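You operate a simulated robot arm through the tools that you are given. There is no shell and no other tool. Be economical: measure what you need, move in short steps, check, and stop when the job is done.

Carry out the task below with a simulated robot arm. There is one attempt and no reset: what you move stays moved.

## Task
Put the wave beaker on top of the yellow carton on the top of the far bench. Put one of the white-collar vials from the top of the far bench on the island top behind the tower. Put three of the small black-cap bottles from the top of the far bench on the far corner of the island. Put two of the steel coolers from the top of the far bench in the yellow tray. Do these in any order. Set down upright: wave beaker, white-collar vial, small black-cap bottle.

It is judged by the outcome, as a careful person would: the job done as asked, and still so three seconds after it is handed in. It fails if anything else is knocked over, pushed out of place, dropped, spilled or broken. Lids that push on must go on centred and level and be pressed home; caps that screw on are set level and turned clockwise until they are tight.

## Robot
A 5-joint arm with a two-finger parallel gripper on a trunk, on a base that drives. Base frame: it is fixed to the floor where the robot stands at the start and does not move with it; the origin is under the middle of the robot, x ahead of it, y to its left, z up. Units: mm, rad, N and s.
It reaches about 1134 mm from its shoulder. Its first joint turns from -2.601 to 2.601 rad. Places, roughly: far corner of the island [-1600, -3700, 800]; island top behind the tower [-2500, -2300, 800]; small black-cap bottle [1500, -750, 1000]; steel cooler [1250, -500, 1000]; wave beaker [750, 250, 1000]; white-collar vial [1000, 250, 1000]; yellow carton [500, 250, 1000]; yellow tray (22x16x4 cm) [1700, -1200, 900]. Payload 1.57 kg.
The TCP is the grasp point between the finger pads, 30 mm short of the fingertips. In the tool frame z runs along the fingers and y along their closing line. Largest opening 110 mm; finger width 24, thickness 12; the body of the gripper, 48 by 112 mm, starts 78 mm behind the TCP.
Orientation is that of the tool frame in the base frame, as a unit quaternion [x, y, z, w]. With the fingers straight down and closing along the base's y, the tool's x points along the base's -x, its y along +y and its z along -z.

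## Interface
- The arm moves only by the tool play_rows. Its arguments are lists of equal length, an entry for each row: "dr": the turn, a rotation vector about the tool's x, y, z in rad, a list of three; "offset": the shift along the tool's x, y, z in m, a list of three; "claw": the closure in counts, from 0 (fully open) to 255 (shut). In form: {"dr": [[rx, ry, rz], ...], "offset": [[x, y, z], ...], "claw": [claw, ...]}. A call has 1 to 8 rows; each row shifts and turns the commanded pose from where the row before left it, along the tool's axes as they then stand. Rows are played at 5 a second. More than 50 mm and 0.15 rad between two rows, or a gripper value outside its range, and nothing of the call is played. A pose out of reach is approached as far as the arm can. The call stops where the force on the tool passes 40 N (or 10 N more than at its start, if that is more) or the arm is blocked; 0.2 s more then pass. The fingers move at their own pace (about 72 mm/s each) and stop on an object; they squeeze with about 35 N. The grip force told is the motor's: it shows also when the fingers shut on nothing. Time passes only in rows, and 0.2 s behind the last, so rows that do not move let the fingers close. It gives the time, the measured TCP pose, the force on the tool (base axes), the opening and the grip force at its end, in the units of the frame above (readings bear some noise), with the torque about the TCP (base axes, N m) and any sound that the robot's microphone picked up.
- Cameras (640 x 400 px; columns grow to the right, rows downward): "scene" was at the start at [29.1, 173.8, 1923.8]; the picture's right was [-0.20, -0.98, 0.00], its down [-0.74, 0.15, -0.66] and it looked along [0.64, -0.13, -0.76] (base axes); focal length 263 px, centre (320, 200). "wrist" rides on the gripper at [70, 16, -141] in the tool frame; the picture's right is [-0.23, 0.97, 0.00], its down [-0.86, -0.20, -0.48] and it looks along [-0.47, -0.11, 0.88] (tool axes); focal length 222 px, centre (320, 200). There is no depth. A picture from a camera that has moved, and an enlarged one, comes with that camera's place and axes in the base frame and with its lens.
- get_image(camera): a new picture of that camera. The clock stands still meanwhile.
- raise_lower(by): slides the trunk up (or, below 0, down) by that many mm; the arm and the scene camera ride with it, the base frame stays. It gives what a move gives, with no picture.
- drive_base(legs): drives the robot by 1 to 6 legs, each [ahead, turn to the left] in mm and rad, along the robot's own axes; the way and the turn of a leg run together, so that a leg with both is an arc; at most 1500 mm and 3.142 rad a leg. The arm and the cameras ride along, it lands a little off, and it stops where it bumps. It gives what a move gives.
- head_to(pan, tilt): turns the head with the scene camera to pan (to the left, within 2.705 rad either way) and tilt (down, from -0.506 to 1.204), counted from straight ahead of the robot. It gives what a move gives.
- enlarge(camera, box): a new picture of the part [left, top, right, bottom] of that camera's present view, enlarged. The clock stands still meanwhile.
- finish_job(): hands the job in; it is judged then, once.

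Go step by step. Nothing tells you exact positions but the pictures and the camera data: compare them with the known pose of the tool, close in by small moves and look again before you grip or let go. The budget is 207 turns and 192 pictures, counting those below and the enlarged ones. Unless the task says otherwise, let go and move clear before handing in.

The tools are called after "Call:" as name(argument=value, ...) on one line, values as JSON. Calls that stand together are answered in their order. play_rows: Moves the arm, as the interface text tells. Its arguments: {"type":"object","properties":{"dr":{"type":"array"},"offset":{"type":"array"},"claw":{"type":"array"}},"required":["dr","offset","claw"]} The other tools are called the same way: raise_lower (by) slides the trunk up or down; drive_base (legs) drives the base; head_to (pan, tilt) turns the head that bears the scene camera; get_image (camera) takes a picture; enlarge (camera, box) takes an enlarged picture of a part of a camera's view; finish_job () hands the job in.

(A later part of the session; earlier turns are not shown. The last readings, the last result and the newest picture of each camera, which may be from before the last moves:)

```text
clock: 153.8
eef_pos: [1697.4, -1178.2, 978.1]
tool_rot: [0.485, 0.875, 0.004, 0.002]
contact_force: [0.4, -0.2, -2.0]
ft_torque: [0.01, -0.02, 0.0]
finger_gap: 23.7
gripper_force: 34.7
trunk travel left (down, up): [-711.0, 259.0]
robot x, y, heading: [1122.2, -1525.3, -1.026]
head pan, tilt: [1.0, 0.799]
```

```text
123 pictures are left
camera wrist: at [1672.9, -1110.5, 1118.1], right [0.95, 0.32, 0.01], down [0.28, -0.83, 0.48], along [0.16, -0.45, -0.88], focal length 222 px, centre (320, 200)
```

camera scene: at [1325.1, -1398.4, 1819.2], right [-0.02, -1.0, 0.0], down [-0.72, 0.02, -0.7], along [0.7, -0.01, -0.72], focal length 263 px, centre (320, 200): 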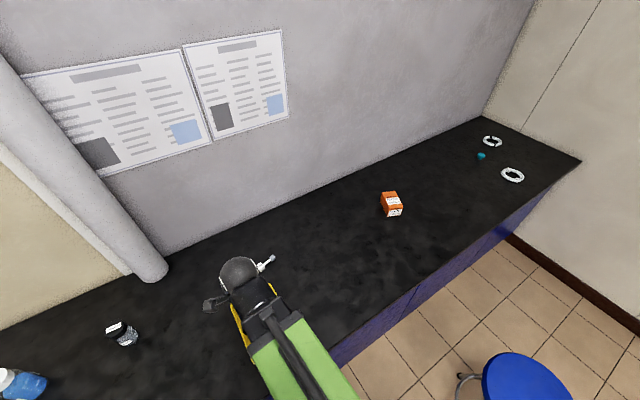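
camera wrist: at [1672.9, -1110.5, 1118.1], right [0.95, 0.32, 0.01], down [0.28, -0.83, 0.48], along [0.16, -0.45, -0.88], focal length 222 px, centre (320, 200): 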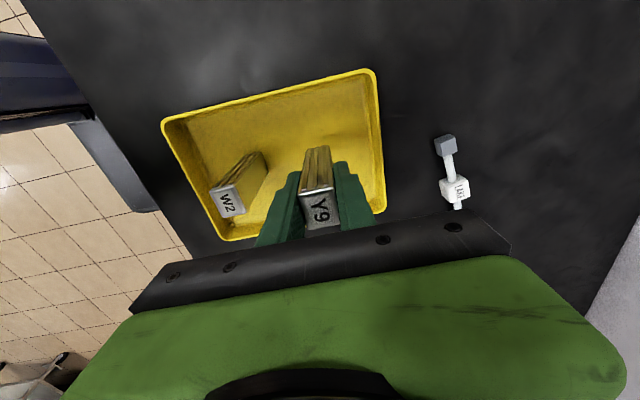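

Call:
raise_lower(by=-44)

Call:
raise_lower(by=-3)

Call:
raise_lower(by=-2)

```text
clock: 154.7
eef_pos: [1697.5, -1178.1, 933.1]
tool_rot: [0.484, 0.875, 0.006, 0.003]
contact_force: [0.3, 1.0, -1.2]
ft_torque: [-0.05, 0.01, 0.01]
finger_gap: 23.3
gripper_force: 34.8
trunk travel left (down, up): [-667.0, 303.0]
robot x, y, heading: [1119.4, -1527.3, -1.025]
head pan, tilt: [1.0, 0.799]
```

```text
clock: 155.2
eef_pos: [1697.5, -1179.0, 932.1]
tool_rot: [0.485, 0.875, 0.006, 0.003]
contact_force: [4.7, 2.3, 20.1]
ft_torque: [0.24, -0.12, 0.0]
finger_gap: 23.7
gripper_force: 34.9
trunk travel left (down, up): [-664.0, 306.0]
robot x, y, heading: [1120.8, -1522.6, -1.023]
head pan, tilt: [1.0, 0.799]
```

```text
clock: 155.7
eef_pos: [1694.9, -1178.6, 929.7]
tool_rot: [0.485, 0.875, 0.005, 0.004]
contact_force: [-0.3, -1.6, 22.3]
ft_torque: [-0.13, 0.24, 0.03]
finger_gap: 23.7
gripper_force: 35.1
trunk travel left (down, up): [-662.0, 308.0]
robot x, y, heading: [1119.7, -1525.6, -1.021]
head pan, tilt: [1.0, 0.799]
```

It rests on the tray floor. Release to 60 mm and lift.

Call:
play_rows(dr=[[0, 0, 0], [0, 0, 0], [0, 0, 0], [0, 0, 0]], offset=[[0, 0, 0], [0, 0, 0], [0, 0, 0], [0, 0, 0]], claw=[180, 150, 120, 120])

Call:
raise_lower(by=300)

Call:
get_image(camera="wrist")

```text
clock: 156.7
eef_pos: [1696.1, -1177.4, 928.3]
tool_rot: [0.485, 0.875, 0.005, 0.003]
contact_force: [0.4, -0.8, -1.1]
ft_torque: [0.01, 0.0, -0.04]
finger_gap: 58.3
gripper_force: 0.1
trunk travel left (down, up): [-662.0, 308.0]
robot x, y, heading: [1120.2, -1524.4, -1.015]
head pan, tilt: [1.0, 0.799]
```

```text
clock: 159.7
eef_pos: [1697.4, -1177.5, 1228.2]
tool_rot: [0.485, 0.875, 0.004, 0.003]
contact_force: [0.6, -0.3, -0.7]
ft_torque: [-0.05, -0.01, -0.01]
finger_gap: 58.4
gripper_force: 0.0
trunk travel left (down, up): [-962.0, 8.0]
robot x, y, heading: [1121.1, -1524.6, -1.02]
head pan, tilt: [1.0, 0.799]
```

```text
122 pictures are left
camera wrist: at [1672.9, -1110.4, 1369.0], right [0.95, 0.32, 0.01], down [0.28, -0.83, 0.48], along [0.16, -0.45, -0.88], focal length 222 px, centre (320, 200)
```

wrist: 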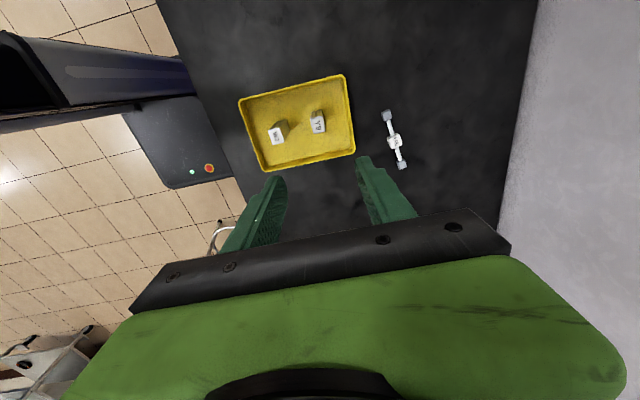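

Both coolers stand in the tray. Next, the SOUTH bottle at (1608, -759): drive back along the bench.

Call:
drive_base(legs=[[-397, 0]])

Call:
get_image(camera="wrist")

Call:
get_image(camera="scene")

```text
clock: 162.2
eef_pos: [1487.4, -834.2, 1228.4]
tool_rot: [0.485, 0.875, 0.004, 0.004]
contact_force: [0.0, 0.8, 0.1]
ft_torque: [-0.01, -0.02, 0.01]
finger_gap: 58.2
gripper_force: 0.0
trunk travel left (down, up): [-962.0, 8.0]
robot x, y, heading: [912.2, -1181.1, -1.023]
head pan, tilt: [1.0, 0.799]
```

```text
121 pictures are left
camera wrist: at [1462.7, -767.1, 1369.0], right [0.95, 0.32, 0.01], down [0.28, -0.83, 0.48], along [0.16, -0.45, -0.88], focal length 222 px, centre (320, 200)
```

wrist: 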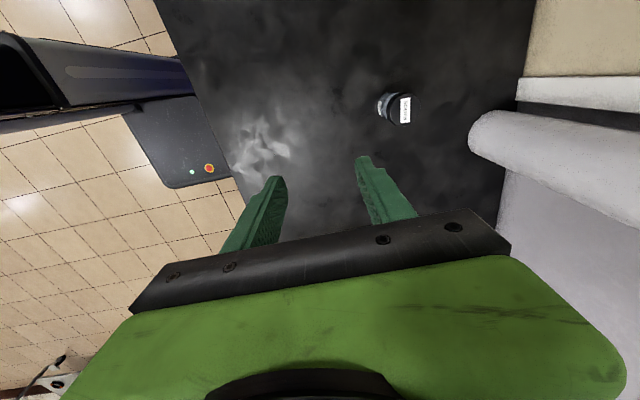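

```text
120 pictures are left
camera scene: at [1114.2, -1054.0, 1945.2], right [-0.02, -1.0, 0.0], down [-0.72, 0.01, -0.7], along [0.7, -0.02, -0.72], focal length 263 px, centre (320, 200)
```

scene: 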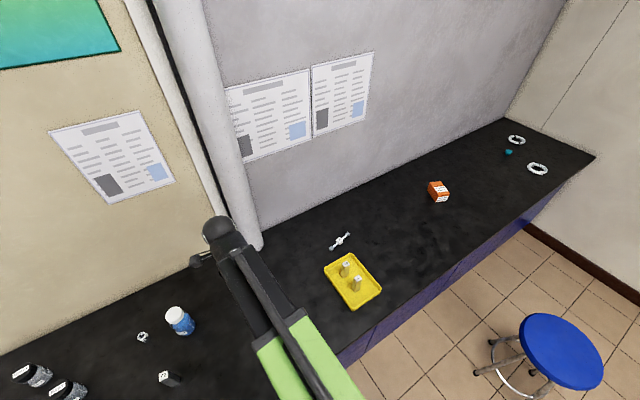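

Call:
play_rows(dr=[[0, 0, 0], [0, 0, 0], [0, 0, 0], [0, 0, 0]], offset=[[-0.0015, 0.0368, 0], [-0.0015, 0.0368, 0], [-0.0015, 0.0368, 0], [-0.0015, 0.0368, 0]], claw=[60, 0, 0, 0])

Call:
raise_lower(by=-200)

Call:
get_image(camera="wrist")

Call:
enlarge(camera="wrist", box=[260, 90, 380, 190])

```text
clock: 163.2
eef_pos: [1616.3, -762.5, 1228.5]
tool_rot: [0.485, 0.874, 0.005, 0.003]
contact_force: [-0.5, -0.5, -0.8]
ft_torque: [0.02, 0.01, -0.03]
finger_gap: 109.8
gripper_force: 0.1
trunk travel left (down, up): [-962.0, 8.0]
robot x, y, heading: [909.0, -1185.3, -1.021]
head pan, tilt: [1.0, 0.799]
```

```text
clock: 165.4
eef_pos: [1614.7, -762.9, 1028.1]
tool_rot: [0.485, 0.874, 0.006, 0.003]
contact_force: [-1.3, -0.7, -1.0]
ft_torque: [0.02, -0.02, -0.01]
finger_gap: 110.3
gripper_force: 0.1
trunk travel left (down, up): [-762.0, 208.0]
robot x, y, heading: [913.3, -1186.0, -1.023]
head pan, tilt: [1.0, 0.799]
```

```text
119 pictures are left
camera wrist: at [1591.0, -695.8, 1169.1], right [0.95, 0.32, 0.01], down [0.28, -0.83, 0.48], along [0.16, -0.45, -0.88], focal length 222 px, centre (320, 200)
```

wrist: 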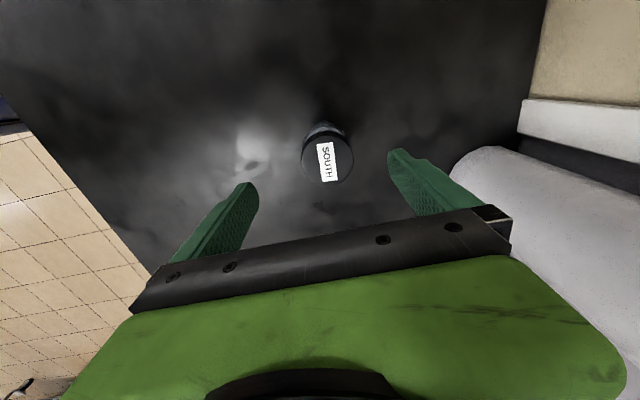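

```text
4.00 times, centred on (320, 140) of wrist
camera zoom: at [1591.0, -695.8, 1169.1], right [0.95, 0.32, 0.01], down [0.28, -0.83, 0.48], along [0.16, -0.45, -0.88], focal length 888 px, centre (320, 440)
```

zoom: 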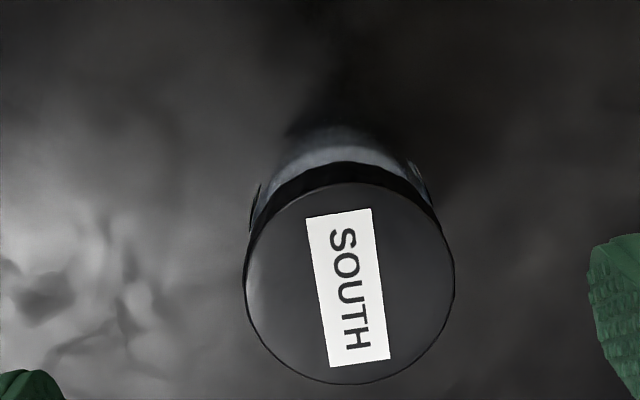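

The SOUTH cap is about 55 mm wide, some 7 mm to the right. I'll correct, lower and grip.

Call:
play_rows(dr=[[0, 0, 0]], offset=[[-0.004, 0.0065, 0]], claw=[0])

Call:
raise_lower(by=-60)

Call:
get_image(camera="wrist")

```text
clock: 165.8
eef_pos: [1624.0, -763.2, 1028.8]
tool_rot: [0.485, 0.874, 0.004, 0.003]
contact_force: [0.4, 0.0, 0.2]
ft_torque: [0.01, 0.0, -0.04]
finger_gap: 110.2
gripper_force: 0.0
trunk travel left (down, up): [-762.0, 208.0]
robot x, y, heading: [914.3, -1180.0, -1.026]
head pan, tilt: [1.0, 0.799]
```

```text
clock: 166.8
eef_pos: [1622.4, -763.9, 968.9]
tool_rot: [0.484, 0.875, 0.005, 0.003]
contact_force: [-0.4, -0.4, 0.1]
ft_torque: [0.02, -0.01, -0.01]
finger_gap: 110.3
gripper_force: 0.1
trunk travel left (down, up): [-702.0, 268.0]
robot x, y, heading: [912.7, -1180.0, -1.023]
head pan, tilt: [1.0, 0.799]
```

```text
117 pictures are left
camera wrist: at [1598.9, -696.0, 1109.1], right [0.95, 0.32, 0.01], down [0.28, -0.83, 0.48], along [0.16, -0.45, -0.88], focal length 222 px, centre (320, 200)
```

wrist: 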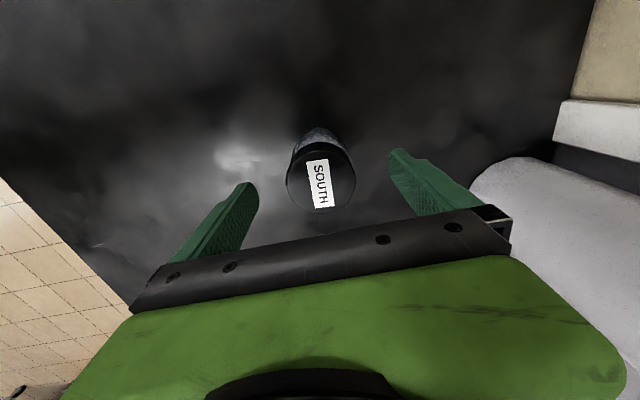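

Call:
raise_lower(by=-58)

Call:
play_rows(dr=[[0, 0, 0], [0, 0, 0], [0, 0, 0], [0, 0, 0], [0, 0, 0]], offset=[[0, 0, 0], [0, 0, 0], [0, 0, 0], [0, 0, 0], [0, 0, 0]], claw=[70, 100, 130, 160, 175])

Call:
get_image(camera="wrist")

```text
clock: 167.7
eef_pos: [1623.5, -764.0, 911.6]
tool_rot: [0.485, 0.875, 0.005, 0.002]
contact_force: [-0.2, -0.4, 0.6]
ft_torque: [0.0, -0.02, -0.03]
finger_gap: 110.1
gripper_force: 0.0
trunk travel left (down, up): [-644.0, 326.0]
robot x, y, heading: [911.9, -1182.3, -1.018]
head pan, tilt: [1.0, 0.799]
```

```text
clock: 168.9
eef_pos: [1624.1, -762.8, 911.2]
tool_rot: [0.484, 0.875, 0.006, 0.002]
contact_force: [-1.0, 0.1, 0.7]
ft_torque: [-0.06, 0.07, 0.02]
finger_gap: 54.9
gripper_force: 35.0
trunk travel left (down, up): [-644.0, 326.0]
robot x, y, heading: [912.8, -1184.8, -1.024]
head pan, tilt: [1.0, 0.799]
```

```text
116 pictures are left
camera wrist: at [1598.9, -696.0, 1051.1], right [0.95, 0.32, 0.01], down [0.28, -0.83, 0.48], along [0.16, -0.45, -0.88], focal length 222 px, centre (320, 200)
```

wrist: 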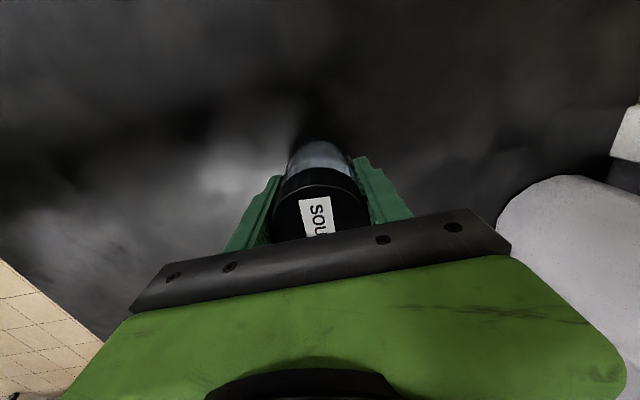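

SOUTH is held at 55 mm. I'll raise, retract, and carry it across to the island's far corner.

Call:
raise_lower(by=326)

Call:
play_rows(dr=[[0, 0, 0], [0, 0, 0], [0, 0, 0], [0, 0, 0], [0, 0, 0]], offset=[[0, -0.046, 0], [0, -0.046, 0], [0, -0.046, 0], [0, -0.046, 0], [0, -0.046, 0]], claw=[175, 175, 175, 175, 175])

Call:
drive_base(legs=[[0, 1.87], [-1370, 0], [-1370, 0], [0, 1.27]])

Call:
head_to(pan=1.6, tilt=0.8)

Call:
get_image(camera="scene")

Call:
get_image(camera="wrist")

```text
clock: 172.2
eef_pos: [1622.6, -763.9, 1236.3]
tool_rot: [0.484, 0.875, 0.004, 0.003]
contact_force: [0.5, -0.1, -1.2]
ft_torque: [-0.01, -0.01, -0.02]
finger_gap: 54.7
gripper_force: 35.0
trunk travel left (down, up): [-970.0, 0.0]
robot x, y, heading: [913.7, -1185.5, -1.022]
head pan, tilt: [1.0, 0.799]
```

```text
clock: 173.4
eef_pos: [1427.8, -886.8, 1237.0]
tool_rot: [0.485, 0.874, 0.005, 0.002]
contact_force: [0.1, -0.2, -1.6]
ft_torque: [0.04, -0.01, 0.0]
finger_gap: 54.7
gripper_force: 35.1
trunk travel left (down, up): [-970.0, 0.0]
robot x, y, heading: [912.1, -1184.1, -1.026]
head pan, tilt: [1.0, 0.799]
```

```text
clock: 194.3
eef_pos: [-1395.6, -3589.7, 1237.3]
tool_rot: [0.886, -0.464, 0.004, -0.008]
contact_force: [-0.7, -0.3, 1.3]
ft_torque: [-0.01, 0.0, -0.02]
finger_gap: 54.5
gripper_force: 35.2
trunk travel left (down, up): [-970.0, 0.0]
robot x, y, heading: [-961.9, -3307.4, 2.139]
head pan, tilt: [1.0, 0.799]
```

```text
clock: 195.3
eef_pos: [-1395.7, -3590.3, 1237.7]
tool_rot: [0.885, -0.465, 0.002, -0.007]
contact_force: [-0.1, -0.9, -0.6]
ft_torque: [0.04, 0.01, -0.02]
finger_gap: 54.8
gripper_force: 34.8
trunk travel left (down, up): [-970.0, 0.0]
robot x, y, heading: [-956.1, -3312.9, 2.135]
head pan, tilt: [1.6, 0.799]
```

```text
115 pictures are left
camera scene: at [-1143.3, -3485.0, 1953.2], right [-0.56, 0.83, 0.0], down [0.59, 0.4, -0.7], along [-0.58, -0.39, -0.72], focal length 263 px, centre (320, 200)
```

scene: 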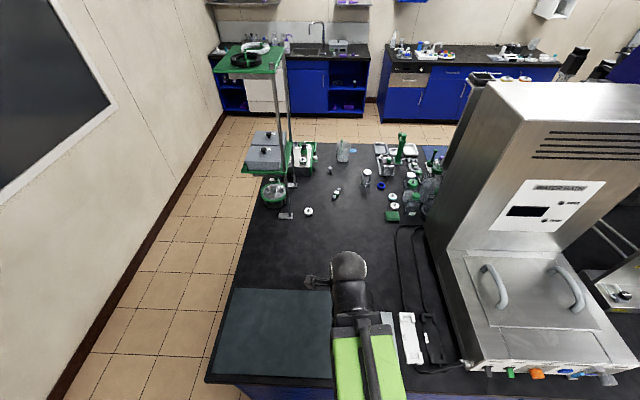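

```text
114 pictures are left
camera wrist: at [-1370.4, -3656.7, 1376.5], right [-0.93, -0.37, -0.01], down [-0.33, 0.81, 0.48], along [-0.16, 0.45, -0.88], focal length 222 px, centre (320, 200)
```

wrist: 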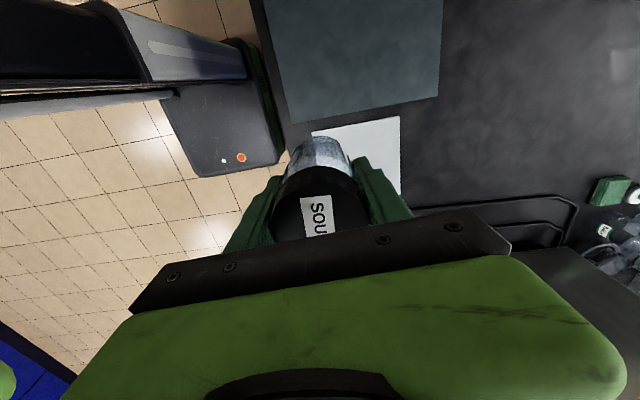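

The hint point lies just by the mat's inner corner. I'll line the bottles up on the bare black top just beyond the mat, at about (-1620,-3800), (-1659,-3736), (-1698,-3672). First one now.

Call:
play_rows(dr=[[0, 0, 0], [0, 0, 0], [0, 0, 0], [0, 0, 0], [0, 0, 0], [0, 0, 0], [0, 0, 0]], offset=[[0.0065, 0.0434, 0], [0.0065, 0.0434, 0], [0.0065, 0.0434, 0], [0.0065, 0.0434, 0], [0.0065, 0.0434, 0], [0.0065, 0.0434, 0], [0.0065, 0.0434, 0]], claw=[175, 175, 175, 175, 175, 175, 175])

Call:
raise_lower(by=-270)

Call:
get_image(camera="wrist")

Call:
get_image(camera="scene")

```text
clock: 196.9
eef_pos: [-1620.3, -3799.0, 1235.8]
tool_rot: [0.884, -0.467, 0.003, -0.008]
contact_force: [-0.1, 0.6, -1.9]
ft_torque: [0.01, -0.02, -0.03]
finger_gap: 55.1
gripper_force: 35.1
out of reach, approached as far as the arm can: row 5
trunk travel left (down, up): [-970.0, 0.0]
robot x, y, heading: [-963.3, -3312.4, 2.14]
head pan, tilt: [1.6, 0.799]
```

```text
clock: 199.7
eef_pos: [-1620.1, -3797.2, 966.7]
tool_rot: [0.885, -0.465, 0.003, -0.008]
contact_force: [0.0, -0.3, -1.6]
ft_torque: [0.01, 0.02, -0.02]
finger_gap: 54.5
gripper_force: 35.3
trunk travel left (down, up): [-700.0, 270.0]
robot x, y, heading: [-958.4, -3312.3, 2.139]
head pan, tilt: [1.6, 0.799]
```

```text
113 pictures are left
camera wrist: at [-1594.5, -3865.5, 1106.4], right [-0.93, -0.37, -0.02], down [-0.33, 0.81, 0.48], along [-0.16, 0.46, -0.88], focal length 222 px, centre (320, 200)
```

wrist: 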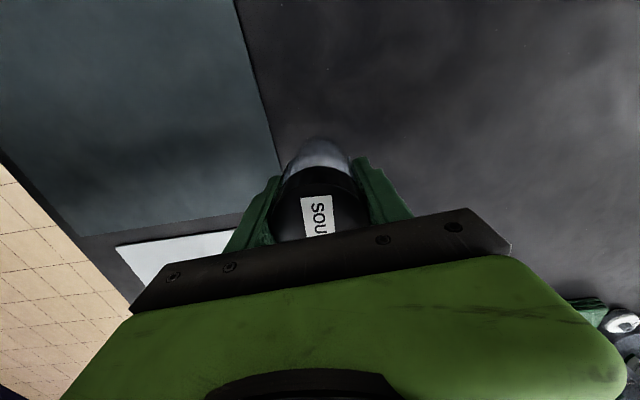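

```text
112 pictures are left
camera scene: at [-1144.0, -3484.6, 1683.3], right [-0.56, 0.83, 0.0], down [0.59, 0.4, -0.7], along [-0.58, -0.39, -0.72], focal length 263 px, centre (320, 200)
```

scene: 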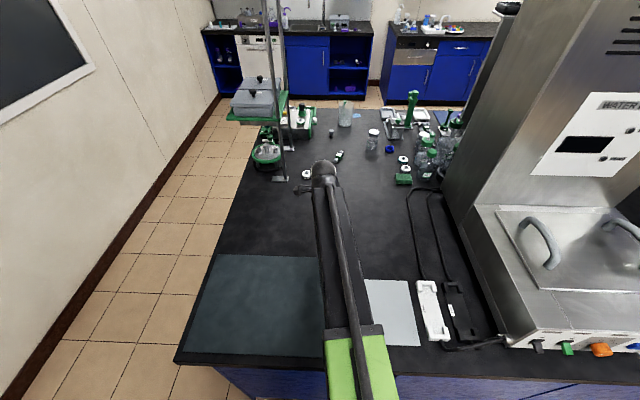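

Clear of the mat by about 25 mm. Lowering to touch.

Call:
raise_lower(by=-50)

Call:
raise_lower(by=-3)

Call:
raise_lower(by=-2)

```text
clock: 200.6
eef_pos: [-1619.2, -3797.8, 917.7]
tool_rot: [0.885, -0.465, 0.003, -0.009]
contact_force: [0.1, 0.4, -2.1]
ft_torque: [-0.02, 0.02, 0.0]
finger_gap: 54.3
gripper_force: 35.0
trunk travel left (down, up): [-650.0, 320.0]
robot x, y, heading: [-956.2, -3312.0, 2.14]
head pan, tilt: [1.6, 0.799]
```

```text
clock: 201.1
eef_pos: [-1617.6, -3797.9, 913.6]
tool_rot: [0.886, -0.464, 0.003, -0.008]
contact_force: [-0.6, -0.1, -1.2]
ft_torque: [0.01, -0.01, 0.0]
finger_gap: 54.6
gripper_force: 35.4
trunk travel left (down, up): [-647.0, 323.0]
robot x, y, heading: [-957.6, -3308.4, 2.136]
head pan, tilt: [1.6, 0.799]
```

```text
clock: 201.7
eef_pos: [-1618.9, -3797.3, 912.2]
tool_rot: [0.885, -0.465, 0.002, -0.007]
contact_force: [-2.5, -2.6, 7.8]
ft_torque: [-0.28, 0.32, 0.03]
finger_gap: 54.7
gripper_force: 35.0
trunk travel left (down, up): [-645.0, 325.0]
robot x, y, heading: [-958.0, -3312.5, 2.138]
head pan, tilt: [1.6, 0.799]
```

Call:
raise_lower(by=-1)

Call:
play_rows(dr=[[0, 0, 0], [0, 0, 0], [0, 0, 0], [0, 0, 0], [0, 0, 0]], offset=[[0, 0, 0], [0, 0, 0], [0, 0, 0], [0, 0, 0], [0, 0, 0]], claw=[110, 80, 40, 0, 0])

Call:
raise_lower(by=320)

Call:
get_image(camera="wrist")

```text
clock: 202.2
eef_pos: [-1619.2, -3797.2, 912.1]
tool_rot: [0.885, -0.466, 0.003, -0.007]
contact_force: [-2.7, -4.1, 18.3]
ft_torque: [-0.51, 0.55, 0.07]
finger_gap: 54.9
gripper_force: 35.0
trunk travel left (down, up): [-644.0, 326.0]
robot x, y, heading: [-956.2, -3313.7, 2.138]
head pan, tilt: [1.6, 0.799]
```

```text
clock: 203.4
eef_pos: [-1618.6, -3798.0, 910.4]
tool_rot: [0.885, -0.465, 0.004, -0.008]
contact_force: [0.3, -0.6, 0.5]
ft_torque: [-0.02, -0.01, 0.01]
finger_gap: 109.9
gripper_force: 0.2
trunk travel left (down, up): [-644.0, 326.0]
robot x, y, heading: [-958.0, -3314.0, 2.141]
head pan, tilt: [1.6, 0.799]
```

```text
clock: 206.5
eef_pos: [-1619.6, -3797.9, 1230.8]
tool_rot: [0.885, -0.465, 0.003, -0.009]
contact_force: [-0.4, 0.2, -0.4]
ft_torque: [0.0, 0.0, -0.01]
finger_gap: 110.0
gripper_force: 0.0
trunk travel left (down, up): [-964.0, 6.0]
robot x, y, heading: [-957.6, -3309.9, 2.139]
head pan, tilt: [1.6, 0.799]
```

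```text
111 pictures are left
camera wrist: at [-1594.4, -3865.6, 1370.4], right [-0.93, -0.37, -0.02], down [-0.33, 0.81, 0.48], along [-0.16, 0.46, -0.88], focal length 222 px, centre (320, 200)
```

wrist: 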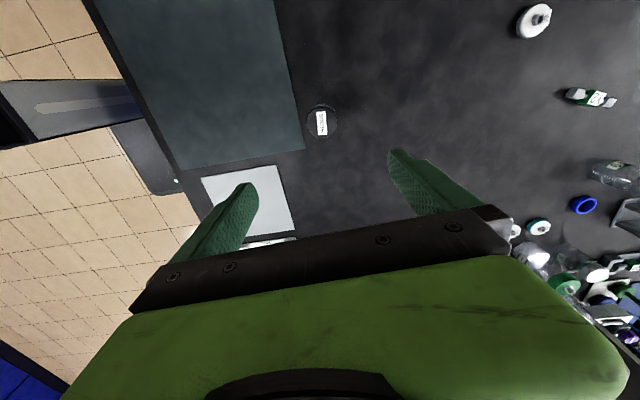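

The first bottle stands. I'll retract, straighten the slight tool tilt, and go back for the EAST bottle.

Call:
play_rows(dr=[[-0.016, 0, 0], [0, 0, 0], [0, 0, 0], [0, 0, 0], [0, 0, 0]], offset=[[0, -0.046, 0], [0, -0.046, 0], [0, -0.046, 0], [0, -0.046, 0], [0, -0.046, 0]], claw=[0, 0, 0, 0, 0])

Call:
drive_base(legs=[[0, -1.092], [1500, 0], [1500, 0], [0, -2.067]])

Call:
head_to(pan=1.3, tilt=0.85)

Call:
get_image(camera="scene")

Call:
get_image(camera="wrist")

```text
clock: 207.7
eef_pos: [-1427.9, -3666.2, 1231.3]
tool_rot: [0.885, -0.466, -0.001, 0.0]
contact_force: [0.3, 0.3, -0.1]
ft_torque: [-0.01, 0.01, 0.01]
finger_gap: 109.9
gripper_force: 0.0
trunk travel left (down, up): [-964.0, 6.0]
robot x, y, heading: [-958.8, -3312.6, 2.138]
head pan, tilt: [1.6, 0.799]
```

```text
clock: 229.8
eef_pos: [1019.3, -383.8, 1231.1]
tool_rot: [0.482, 0.876, 0.0, 0.001]
contact_force: [0.5, -1.1, -0.2]
ft_torque: [0.13, 0.03, 0.01]
finger_gap: 109.9
gripper_force: 0.0
trunk travel left (down, up): [-964.0, 6.0]
robot x, y, heading: [446.0, -770.7, -1.014]
head pan, tilt: [1.6, 0.799]
```

```text
clock: 230.6
eef_pos: [1018.2, -383.3, 1231.4]
tool_rot: [0.482, 0.876, -0.001, 0.0]
contact_force: [0.4, -0.7, 0.4]
ft_torque: [0.02, -0.06, 0.01]
finger_gap: 109.6
gripper_force: 0.1
trunk travel left (down, up): [-964.0, 6.0]
robot x, y, heading: [445.9, -769.9, -1.012]
head pan, tilt: [1.3, 0.85]
```

```text
110 pictures are left
camera scene: at [641.6, -618.2, 1943.6], right [0.28, -0.96, 0.0], down [-0.72, -0.21, -0.66], along [0.63, 0.19, -0.75], focal length 263 px, centre (320, 200)
```

scene: 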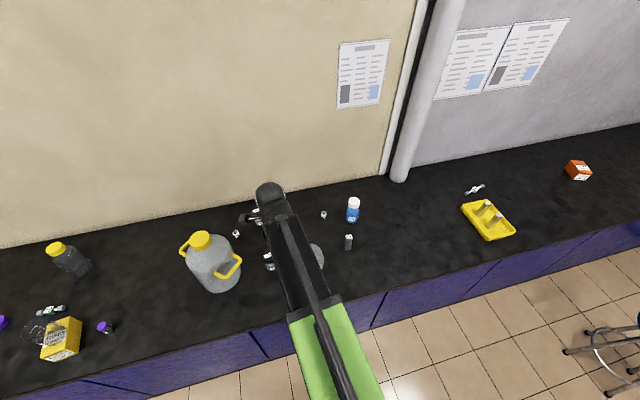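

```text
109 pictures are left
camera wrist: at [994.1, -314.7, 1371.7], right [0.94, 0.33, 0.0], down [0.29, -0.83, 0.48], along [0.16, -0.45, -0.88], focal length 222 px, centre (320, 200)
```

wrist: 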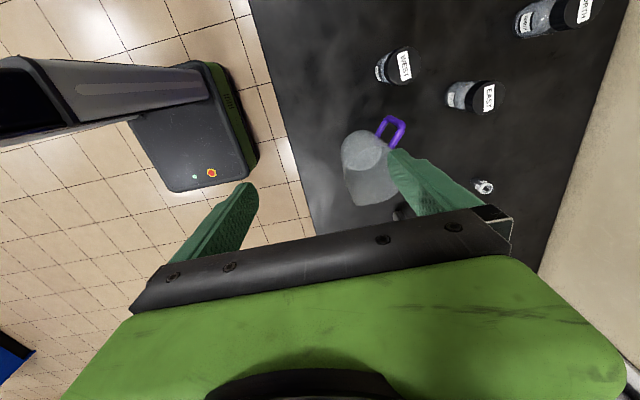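

I'm 180 mm further from the bench than wanted. I'll shift the robot toward it.

Call:
drive_base(legs=[[0, 0.6], [330, 0], [0, -0.608], [-285, 0]])

Call:
get_image(camera="wrist")

```text
clock: 237.7
eef_pos: [1174.4, -273.0, 1230.2]
tool_rot: [0.485, 0.875, -0.001, 0.002]
contact_force: [-0.3, 1.1, 0.6]
ft_torque: [0.01, 0.01, 0.03]
finger_gap: 110.0
gripper_force: 0.0
trunk travel left (down, up): [-964.0, 6.0]
robot x, y, heading: [599.2, -660.1, -1.023]
head pan, tilt: [1.3, 0.85]
```

```text
108 pictures are left
camera wrist: at [1150.8, -204.4, 1370.7], right [0.95, 0.32, 0.0], down [0.28, -0.83, 0.48], along [0.16, -0.46, -0.88], focal length 222 px, centre (320, 200)
```

wrist: 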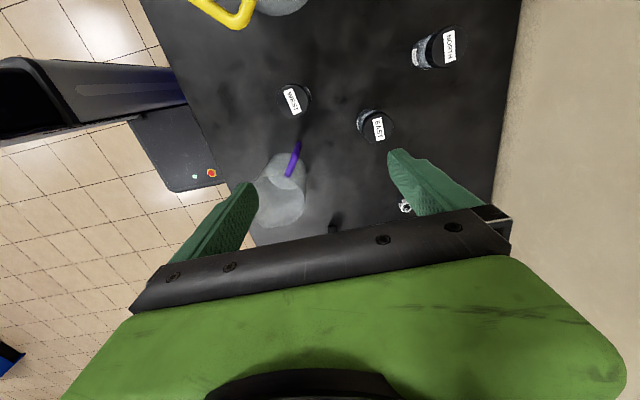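

Call:
play_rows(dr=[[0, 0, 0], [0, 0, 0], [0, 0, 0]], offset=[[-0.0105, 0.0338, 0], [-0.0105, 0.0338, 0], [-0.0105, 0.0338, 0]], claw=[0, 0, 0])

Call:
raise_lower(by=-200)

Call:
get_image(camera="wrist")

Call:
get_image(camera="scene")

```text
clock: 238.5
eef_pos: [1277.5, -246.8, 1230.6]
tool_rot: [0.484, 0.875, -0.002, 0.0]
contact_force: [0.4, -0.7, -0.6]
ft_torque: [0.01, 0.02, 0.03]
finger_gap: 110.0
gripper_force: 0.1
trunk travel left (down, up): [-964.0, 6.0]
robot x, y, heading: [605.2, -658.9, -1.018]
head pan, tilt: [1.3, 0.85]
```

```text
clock: 240.7
eef_pos: [1276.7, -246.5, 1030.7]
tool_rot: [0.484, 0.875, -0.001, 0.002]
contact_force: [0.5, 0.3, -0.1]
ft_torque: [0.02, -0.01, 0.0]
finger_gap: 109.9
gripper_force: 0.0
trunk travel left (down, up): [-764.0, 206.0]
robot x, y, heading: [600.9, -658.1, -1.026]
head pan, tilt: [1.3, 0.85]
```

```text
107 pictures are left
camera wrist: at [1253.8, -178.3, 1170.8], right [0.95, 0.32, 0.0], down [0.28, -0.83, 0.48], along [0.16, -0.45, -0.88], focal length 222 px, centre (320, 200)
```

wrist: 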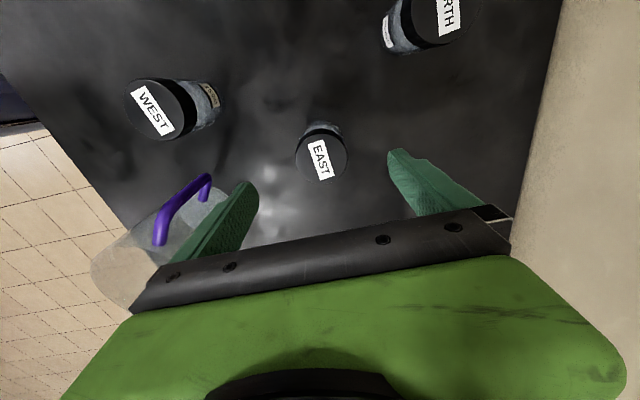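

```text
106 pictures are left
camera scene: at [799.4, -507.6, 1743.3], right [0.27, -0.96, 0.0], down [-0.72, -0.21, -0.66], along [0.64, 0.18, -0.75], focal length 263 px, centre (320, 200)
```

scene: 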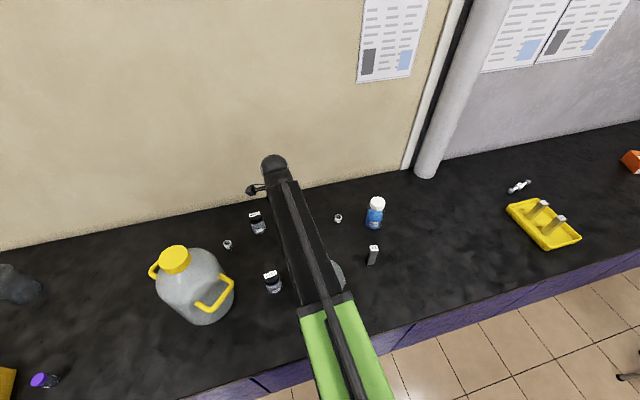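

EAST is centred within 3 mm. Correct and lower.

Call:
play_rows(dr=[[0, 0, 0]], offset=[[-0.002, 0.0025, 0]], claw=[0])

Call:
raise_lower(by=-60)

Call:
get_image(camera="wrist")

```text
clock: 241.1
eef_pos: [1281.0, -247.6, 1029.5]
tool_rot: [0.485, 0.875, -0.001, 0.001]
contact_force: [-0.4, 0.7, 0.3]
ft_torque: [-0.05, -0.02, 0.01]
finger_gap: 109.8
gripper_force: 0.1
trunk travel left (down, up): [-764.0, 206.0]
robot x, y, heading: [601.4, -660.4, -1.022]
head pan, tilt: [1.3, 0.85]
```

```text
clock: 242.1
eef_pos: [1282.3, -248.6, 970.8]
tool_rot: [0.485, 0.875, 0.0, 0.001]
contact_force: [0.1, -0.2, 0.6]
ft_torque: [0.03, -0.01, 0.01]
finger_gap: 110.1
gripper_force: 0.1
trunk travel left (down, up): [-704.0, 266.0]
robot x, y, heading: [601.6, -658.5, -1.025]
head pan, tilt: [1.3, 0.85]
```

```text
105 pictures are left
camera wrist: at [1257.2, -178.7, 1110.8], right [0.95, 0.32, 0.0], down [0.28, -0.83, 0.48], along [0.16, -0.45, -0.88], focal length 222 px, centre (320, 200)
```

wrist: 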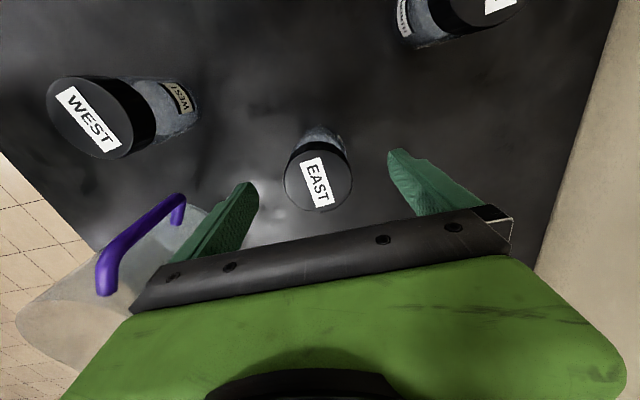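

The mug's handle is well clear. Down and grip.

Call:
raise_lower(by=-60)

Call:
play_rows(dr=[[0, 0, 0], [0, 0, 0], [0, 0, 0], [0, 0, 0], [0, 0, 0]], offset=[[0, 0, 0], [0, 0, 0], [0, 0, 0], [0, 0, 0], [0, 0, 0]], claw=[70, 100, 130, 160, 175])

Call:
raise_lower(by=324)

Call:
get_image(camera="wrist")

```text
clock: 243.1
eef_pos: [1280.7, -247.9, 910.8]
tool_rot: [0.484, 0.875, -0.001, 0.001]
contact_force: [0.0, -0.1, -0.3]
ft_torque: [-0.01, 0.0, 0.01]
finger_gap: 109.8
gripper_force: 0.1
trunk travel left (down, up): [-644.0, 326.0]
robot x, y, heading: [604.6, -655.4, -1.021]
head pan, tilt: [1.3, 0.85]
```

```text
clock: 244.3
eef_pos: [1280.4, -247.6, 910.3]
tool_rot: [0.485, 0.875, -0.001, 0.001]
contact_force: [0.0, -0.9, 1.1]
ft_torque: [0.05, -0.03, -0.03]
finger_gap: 54.5
gripper_force: 35.8
trunk travel left (down, up): [-644.0, 326.0]
robot x, y, heading: [600.6, -657.7, -1.022]
head pan, tilt: [1.3, 0.85]
```

```text
clock: 247.5
eef_pos: [1280.3, -247.4, 1234.5]
tool_rot: [0.484, 0.875, -0.001, 0.0]
contact_force: [-0.2, 0.0, -2.2]
ft_torque: [-0.01, 0.0, 0.03]
finger_gap: 54.6
gripper_force: 35.2
trunk travel left (down, up): [-968.0, 2.0]
robot x, y, heading: [600.9, -659.5, -1.027]
head pan, tilt: [1.3, 0.85]
```

```text
104 pictures are left
camera wrist: at [1257.5, -178.4, 1374.5], right [0.95, 0.32, 0.0], down [0.28, -0.83, 0.48], along [0.16, -0.45, -0.88], focal length 222 px, centre (320, 200)
```

wrist: 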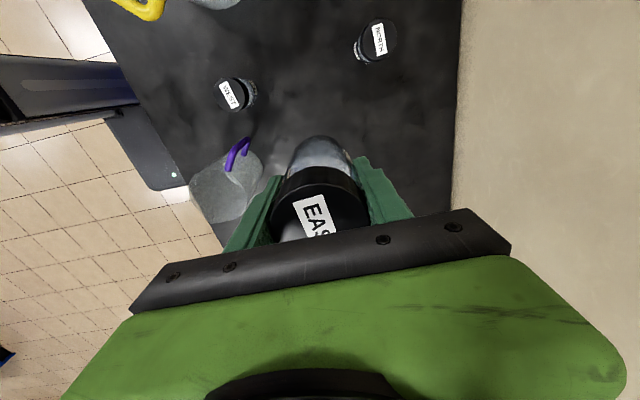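

EAST is held. Turning right this time (away from the jug) and driving to the far corner.

Call:
play_rows(dr=[[0, 0, 0], [0, 0, 0], [0, 0, 0], [0, 0, 0], [0, 0, 0]], offset=[[0, -0.046, 0], [0, -0.046, 0], [0, -0.046, 0], [0, -0.046, 0], [0, -0.046, 0]], claw=[175, 175, 175, 175, 175])

Call:
drive_base(legs=[[0, -1.085], [1500, 0], [1500, 0], [0, -2.06]])

Call:
head_to(pan=1.6, tilt=0.85)

Call:
get_image(camera="scene")

Call:
get_image(camera="wrist")

```text
clock: 248.7
eef_pos: [1082.5, -370.2, 1235.1]
tool_rot: [0.484, 0.875, 0.0, 0.001]
contact_force: [0.3, 0.1, -1.6]
ft_torque: [0.02, -0.03, 0.02]
finger_gap: 54.6
gripper_force: 34.8
trunk travel left (down, up): [-968.0, 2.0]
robot x, y, heading: [605.5, -658.6, -1.023]
head pan, tilt: [1.3, 0.85]
```

```text
clock: 270.7
eef_pos: [-1432.1, -3487.1, 1236.0]
tool_rot: [0.87, -0.492, 0.001, 0.001]
contact_force: [-0.9, 1.1, -2.1]
ft_torque: [-0.11, -0.03, 0.01]
finger_gap: 54.5
gripper_force: 35.1
trunk travel left (down, up): [-968.0, 2.0]
robot x, y, heading: [-865.5, -3165.9, 2.099]
head pan, tilt: [1.3, 0.85]
```

```text
clock: 271.5
eef_pos: [-1429.4, -3488.3, 1235.1]
tool_rot: [0.871, -0.492, -0.001, -0.001]
contact_force: [-0.2, 0.4, -1.7]
ft_torque: [-0.03, 0.03, 0.03]
finger_gap: 54.5
gripper_force: 34.4
trunk travel left (down, up): [-968.0, 2.0]
robot x, y, heading: [-860.2, -3160.5, 2.101]
head pan, tilt: [1.6, 0.85]
```

```text
103 pictures are left
camera scene: at [-1051.4, -3326.2, 1947.6], right [-0.53, 0.85, 0.0], down [0.64, 0.4, -0.66], along [-0.56, -0.35, -0.75], focal length 263 px, centre (320, 200)
```

scene: 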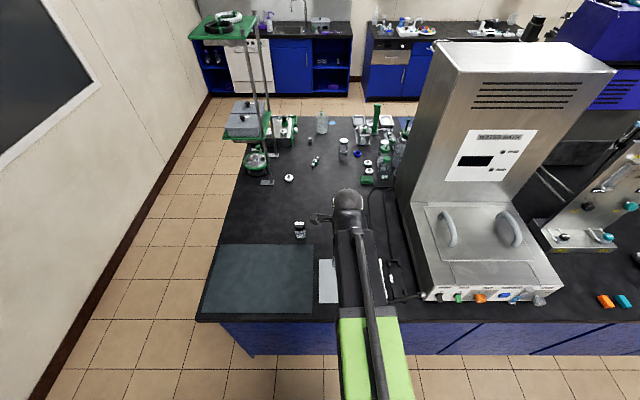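

```text
102 pictures are left
camera wrist: at [-1407.0, -3555.6, 1375.6], right [-0.95, -0.31, 0.0], down [-0.27, 0.83, 0.48], along [-0.15, 0.46, -0.88], focal length 222 px, centre (320, 200)
```

wrist: 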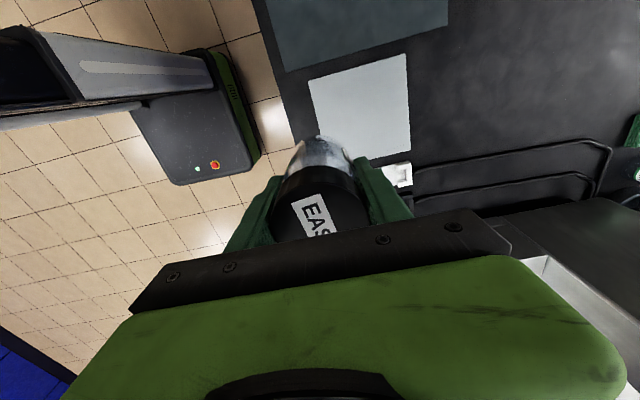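

Still 150 mm too far from the island; shifting nearer.

Call:
drive_base(legs=[[0, 0.6], [270, 0], [0, -0.582], [-290, 0]])

Call:
get_image(camera="wrist")

```text
clock: 278.3
eef_pos: [-1516.0, -3637.5, 1234.2]
tool_rot: [0.876, -0.483, 0.0, -0.001]
contact_force: [-0.1, 0.4, -1.0]
ft_torque: [0.02, 0.04, -0.01]
finger_gap: 54.4
gripper_force: 34.5
trunk travel left (down, up): [-968.0, 2.0]
robot x, y, heading: [-957.3, -3297.8, 2.123]
head pan, tilt: [1.6, 0.85]
```

```text
101 pictures are left
camera wrist: at [-1492.2, -3704.4, 1374.6], right [-0.94, -0.33, 0.0], down [-0.29, 0.83, 0.48], along [-0.16, 0.46, -0.88], focal length 222 px, centre (320, 200)
```

wrist: 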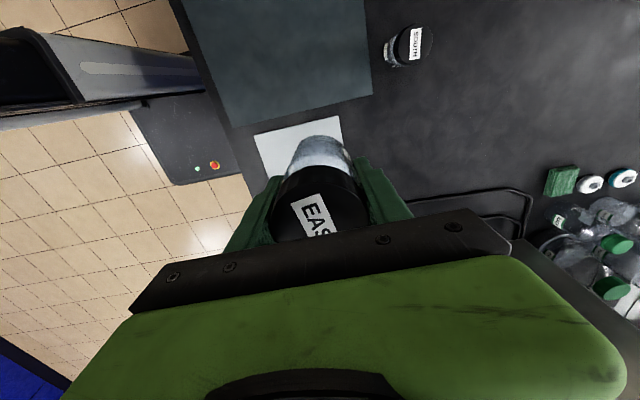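

Call:
play_rows(dr=[[0, 0, 0], [0, 0, 0], [0, 0, 0], [0, 0, 0]], offset=[[0.0003, 0.0433, 0], [0.0003, 0.0433, 0], [0.0003, 0.0433, 0], [0.0003, 0.0433, 0]], claw=[175, 175, 175, 175])

Call:
raise_lower(by=-240)

Call:
get_image(camera="wrist")

Call:
enlarge(camera="scene", box=[240, 150, 400, 300])

```text
clock: 279.3
eef_pos: [-1665.4, -3731.0, 1234.1]
tool_rot: [0.876, -0.482, -0.001, -0.001]
contact_force: [-0.7, 0.6, -1.0]
ft_torque: [0.02, 0.01, 0.0]
finger_gap: 54.2
gripper_force: 34.9
trunk travel left (down, up): [-968.0, 2.0]
robot x, y, heading: [-958.0, -3297.6, 2.117]
head pan, tilt: [1.6, 0.85]
```

```text
clock: 281.8
eef_pos: [-1664.0, -3729.9, 993.7]
tool_rot: [0.876, -0.483, 0.0, -0.001]
contact_force: [-1.4, 0.1, -1.3]
ft_torque: [-0.01, 0.0, 0.03]
finger_gap: 54.3
gripper_force: 34.8
trunk travel left (down, up): [-728.0, 242.0]
robot x, y, heading: [-956.1, -3299.1, 2.122]
head pan, tilt: [1.6, 0.85]
```

```text
100 pictures are left
camera wrist: at [-1639.4, -3797.3, 1134.6], right [-0.94, -0.33, 0.0], down [-0.29, 0.83, 0.48], along [-0.16, 0.45, -0.88], focal length 222 px, centre (320, 200)
```

wrist: 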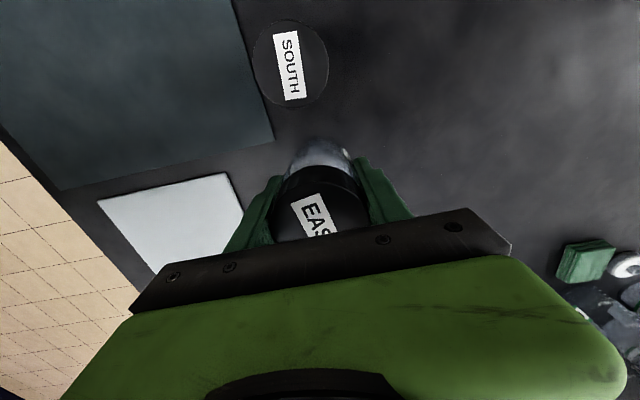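

```text
2.67 times, centred on (320, 225) of scene
camera zoom: at [-1144.1, -3465.3, 1707.2], right [-0.55, 0.84, 0.0], down [0.63, 0.41, -0.66], along [-0.55, -0.36, -0.75], focal length 701 px, centre (320, 133)
```

zoom: 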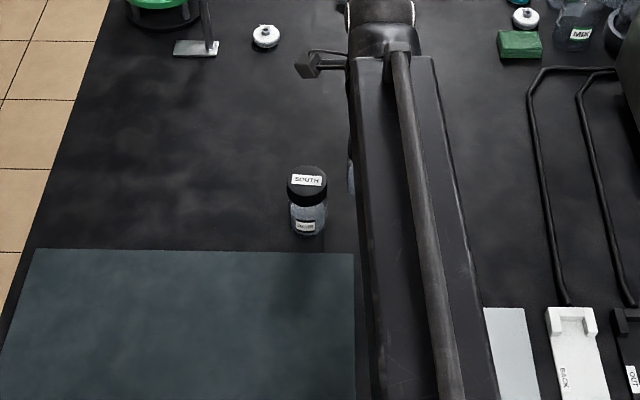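

Call:
raise_lower(by=-78)

Call:
raise_lower(by=-3)

Call:
raise_lower(by=-2)

```text
clock: 282.9
eef_pos: [-1662.7, -3729.4, 916.7]
tool_rot: [0.876, -0.482, 0.0, -0.001]
contact_force: [1.5, -0.3, -1.2]
ft_torque: [0.02, 0.0, 0.01]
finger_gap: 54.2
gripper_force: 34.6
trunk travel left (down, up): [-650.0, 320.0]
robot x, y, heading: [-957.2, -3300.1, 2.121]
head pan, tilt: [1.6, 0.85]
```

```text
clock: 283.5
eef_pos: [-1663.5, -3730.4, 914.7]
tool_rot: [0.876, -0.482, 0.0, -0.002]
contact_force: [-0.1, -0.2, -2.3]
ft_torque: [0.01, -0.01, 0.0]
finger_gap: 54.4
gripper_force: 35.1
trunk travel left (down, up): [-647.0, 323.0]
robot x, y, heading: [-960.1, -3295.4, 2.122]
head pan, tilt: [1.6, 0.85]
```

```text
clock: 284.0
eef_pos: [-1662.7, -3730.7, 911.8]
tool_rot: [0.876, -0.482, 0.0, -0.001]
contact_force: [0.6, -0.7, -2.3]
ft_torque: [0.02, -0.02, 0.0]
finger_gap: 54.3
gripper_force: 35.1
trunk travel left (down, up): [-645.0, 325.0]
robot x, y, heading: [-959.6, -3296.5, 2.123]
head pan, tilt: [1.6, 0.85]
```

Call:
raise_lower(by=-1.5)

Call:
raise_lower(by=-1)

```text
clock: 284.5
eef_pos: [-1662.6, -3730.3, 910.0]
tool_rot: [0.876, -0.483, -0.001, 0.0]
contact_force: [-5.5, -3.7, 16.5]
ft_torque: [-0.17, 0.15, -0.03]
finger_gap: 54.1
gripper_force: 35.2
trunk travel left (down, up): [-643.0, 327.0]
robot x, y, heading: [-955.9, -3296.0, 2.118]
head pan, tilt: [1.6, 0.85]
```

```text
clock: 285.0
eef_pos: [-1663.0, -3729.9, 910.7]
tool_rot: [0.876, -0.482, -0.002, 0.0]
contact_force: [-6.9, -4.3, 23.3]
ft_torque: [-0.2, 0.18, -0.07]
finger_gap: 54.3
gripper_force: 34.9
trunk travel left (down, up): [-642.0, 328.0]
robot x, y, heading: [-957.3, -3298.4, 2.12]
head pan, tilt: [1.6, 0.85]
```

Touching down. Release and lift.

Call:
play_rows(dr=[[0, 0, 0], [0, 0, 0], [0, 0, 0], [0, 0, 0], [0, 0, 0]], offset=[[0, 0, 0], [0, 0, 0], [0, 0, 0], [0, 0, 0], [0, 0, 0]], claw=[110, 80, 40, 0, 0])

Call:
raise_lower(by=320)

Call:
get_image(camera="wrist")

```text
clock: 286.2
eef_pos: [-1662.6, -3729.0, 908.4]
tool_rot: [0.876, -0.483, 0.0, -0.001]
contact_force: [0.1, 0.2, 0.4]
ft_torque: [0.02, 0.03, 0.0]
finger_gap: 109.9
gripper_force: 0.0
trunk travel left (down, up): [-642.0, 328.0]
robot x, y, heading: [-957.8, -3297.1, 2.113]
head pan, tilt: [1.6, 0.85]
```

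```text
clock: 289.4
eef_pos: [-1664.3, -3730.8, 1228.3]
tool_rot: [0.875, -0.484, -0.001, -0.001]
contact_force: [-0.2, -0.4, 0.0]
ft_torque: [0.0, -0.01, 0.01]
finger_gap: 109.9
gripper_force: 0.0
trunk travel left (down, up): [-962.0, 8.0]
robot x, y, heading: [-957.3, -3294.1, 2.118]
head pan, tilt: [1.6, 0.85]
```

```text
98 pictures are left
camera wrist: at [-1639.3, -3797.4, 1369.0], right [-0.94, -0.33, 0.0], down [-0.29, 0.83, 0.48], along [-0.16, 0.45, -0.88], focal length 222 px, centre (320, 200)
```

wrist: 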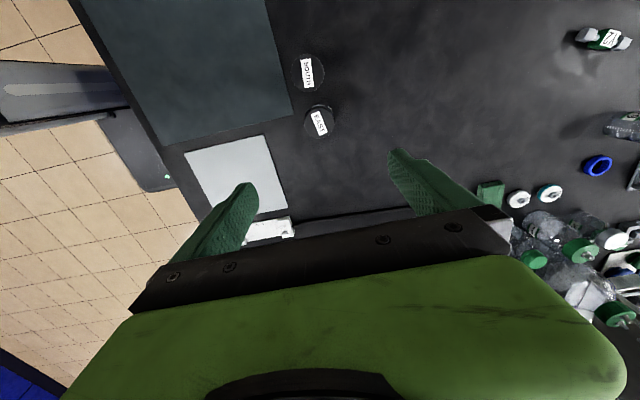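

Two bottles stand in place. For the third I'll take NORTH, away from the jug's handle. Driving back.

Call:
play_rows(dr=[[0, 0, 0], [0, 0, 0], [0, 0, 0], [0, 0, 0], [0, 0, 0], [0, 0, 0]], offset=[[0, -0.046, 0], [0, -0.046, 0], [0, -0.046, 0], [0, -0.046, 0], [0, -0.046, 0], [0, -0.046, 0]], claw=[0, 0, 0, 0, 0, 0])

Call:
drive_base(legs=[[0, -1.083], [1500, 0], [1500, 0], [110, 0], [0, -2.06]])

Call:
head_to(pan=1.5, tilt=0.85)

Call:
get_image(camera="scene")

Call:
get_image(camera="wrist")

```text
clock: 290.8
eef_pos: [-1430.0, -3580.9, 1229.5]
tool_rot: [0.876, -0.482, -0.001, -0.001]
contact_force: [0.4, -0.2, 0.6]
ft_torque: [0.0, 0.01, -0.03]
finger_gap: 110.1
gripper_force: 0.1
trunk travel left (down, up): [-962.0, 8.0]
robot x, y, heading: [-955.6, -3296.7, 2.123]
head pan, tilt: [1.6, 0.85]
```

```text
clock: 313.7
eef_pos: [1061.1, -308.2, 1230.1]
tool_rot: [0.48, 0.877, 0.0, 0.001]
contact_force: [0.1, -1.6, -1.9]
ft_torque: [0.14, 0.04, 0.03]
finger_gap: 110.1
gripper_force: 0.1
trunk travel left (down, up): [-962.0, 8.0]
robot x, y, heading: [513.8, -645.9, -0.989]
head pan, tilt: [1.6, 0.85]
```

```text
clock: 314.4
eef_pos: [1061.5, -307.8, 1228.1]
tool_rot: [0.479, 0.878, -0.003, 0.001]
contact_force: [0.2, 0.0, 0.5]
ft_torque: [-0.04, 0.07, -0.01]
finger_gap: 110.0
gripper_force: 0.0
trunk travel left (down, up): [-962.0, 8.0]
robot x, y, heading: [507.4, -644.9, -0.989]
head pan, tilt: [1.499, 0.85]
```

```text
97 pictures are left
camera scene: at [696.9, -472.1, 1941.2], right [0.49, -0.87, 0.0], down [-0.66, -0.37, -0.66], along [0.57, 0.32, -0.75], focal length 263 px, centre (320, 200)
```

scene: 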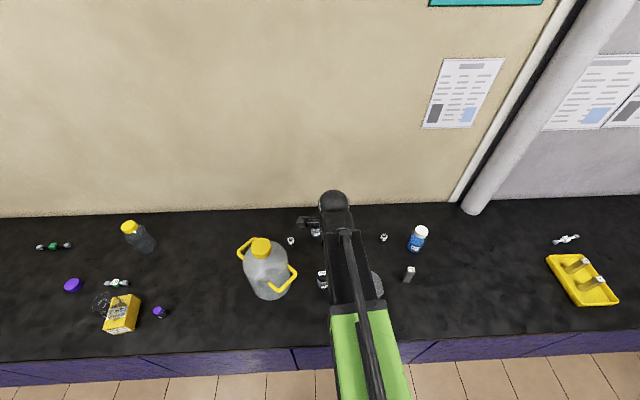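

```text
96 pictures are left
camera wrist: at [1038.2, -239.0, 1367.8], right [0.94, 0.33, 0.0], down [0.29, -0.83, 0.48], along [0.16, -0.45, -0.88], focal length 222 px, centre (320, 200)
```

wrist: 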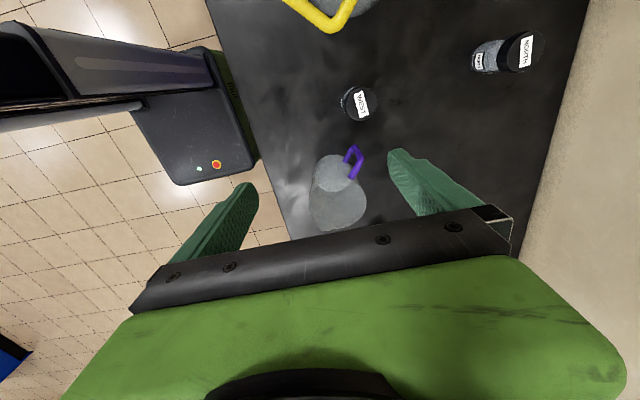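

I need to be ~130 mm nearer the bench. Shifting with a shallow angle.

Call:
drive_base(legs=[[0, 0.22], [535, 0], [0, -0.25], [-430, 0]])

Call:
get_image(camera="wrist")

```text
clock: 321.4
eef_pos: [1224.5, -323.2, 1229.2]
tool_rot: [0.49, 0.871, -0.001, 0.002]
contact_force: [-0.9, -0.5, 0.6]
ft_torque: [-0.04, 0.02, 0.01]
finger_gap: 110.1
gripper_force: 0.2
trunk travel left (down, up): [-962.0, 8.0]
robot x, y, heading: [670.1, -644.0, -1.016]
head pan, tilt: [1.499, 0.85]
```

```text
95 pictures are left
camera wrist: at [1202.3, -254.1, 1369.1], right [0.95, 0.31, 0.0], down [0.27, -0.83, 0.48], along [0.15, -0.46, -0.88], focal length 222 px, centre (320, 200)
```

wrist: 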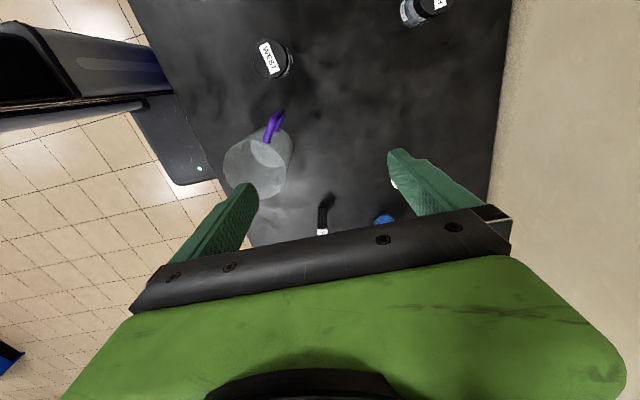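

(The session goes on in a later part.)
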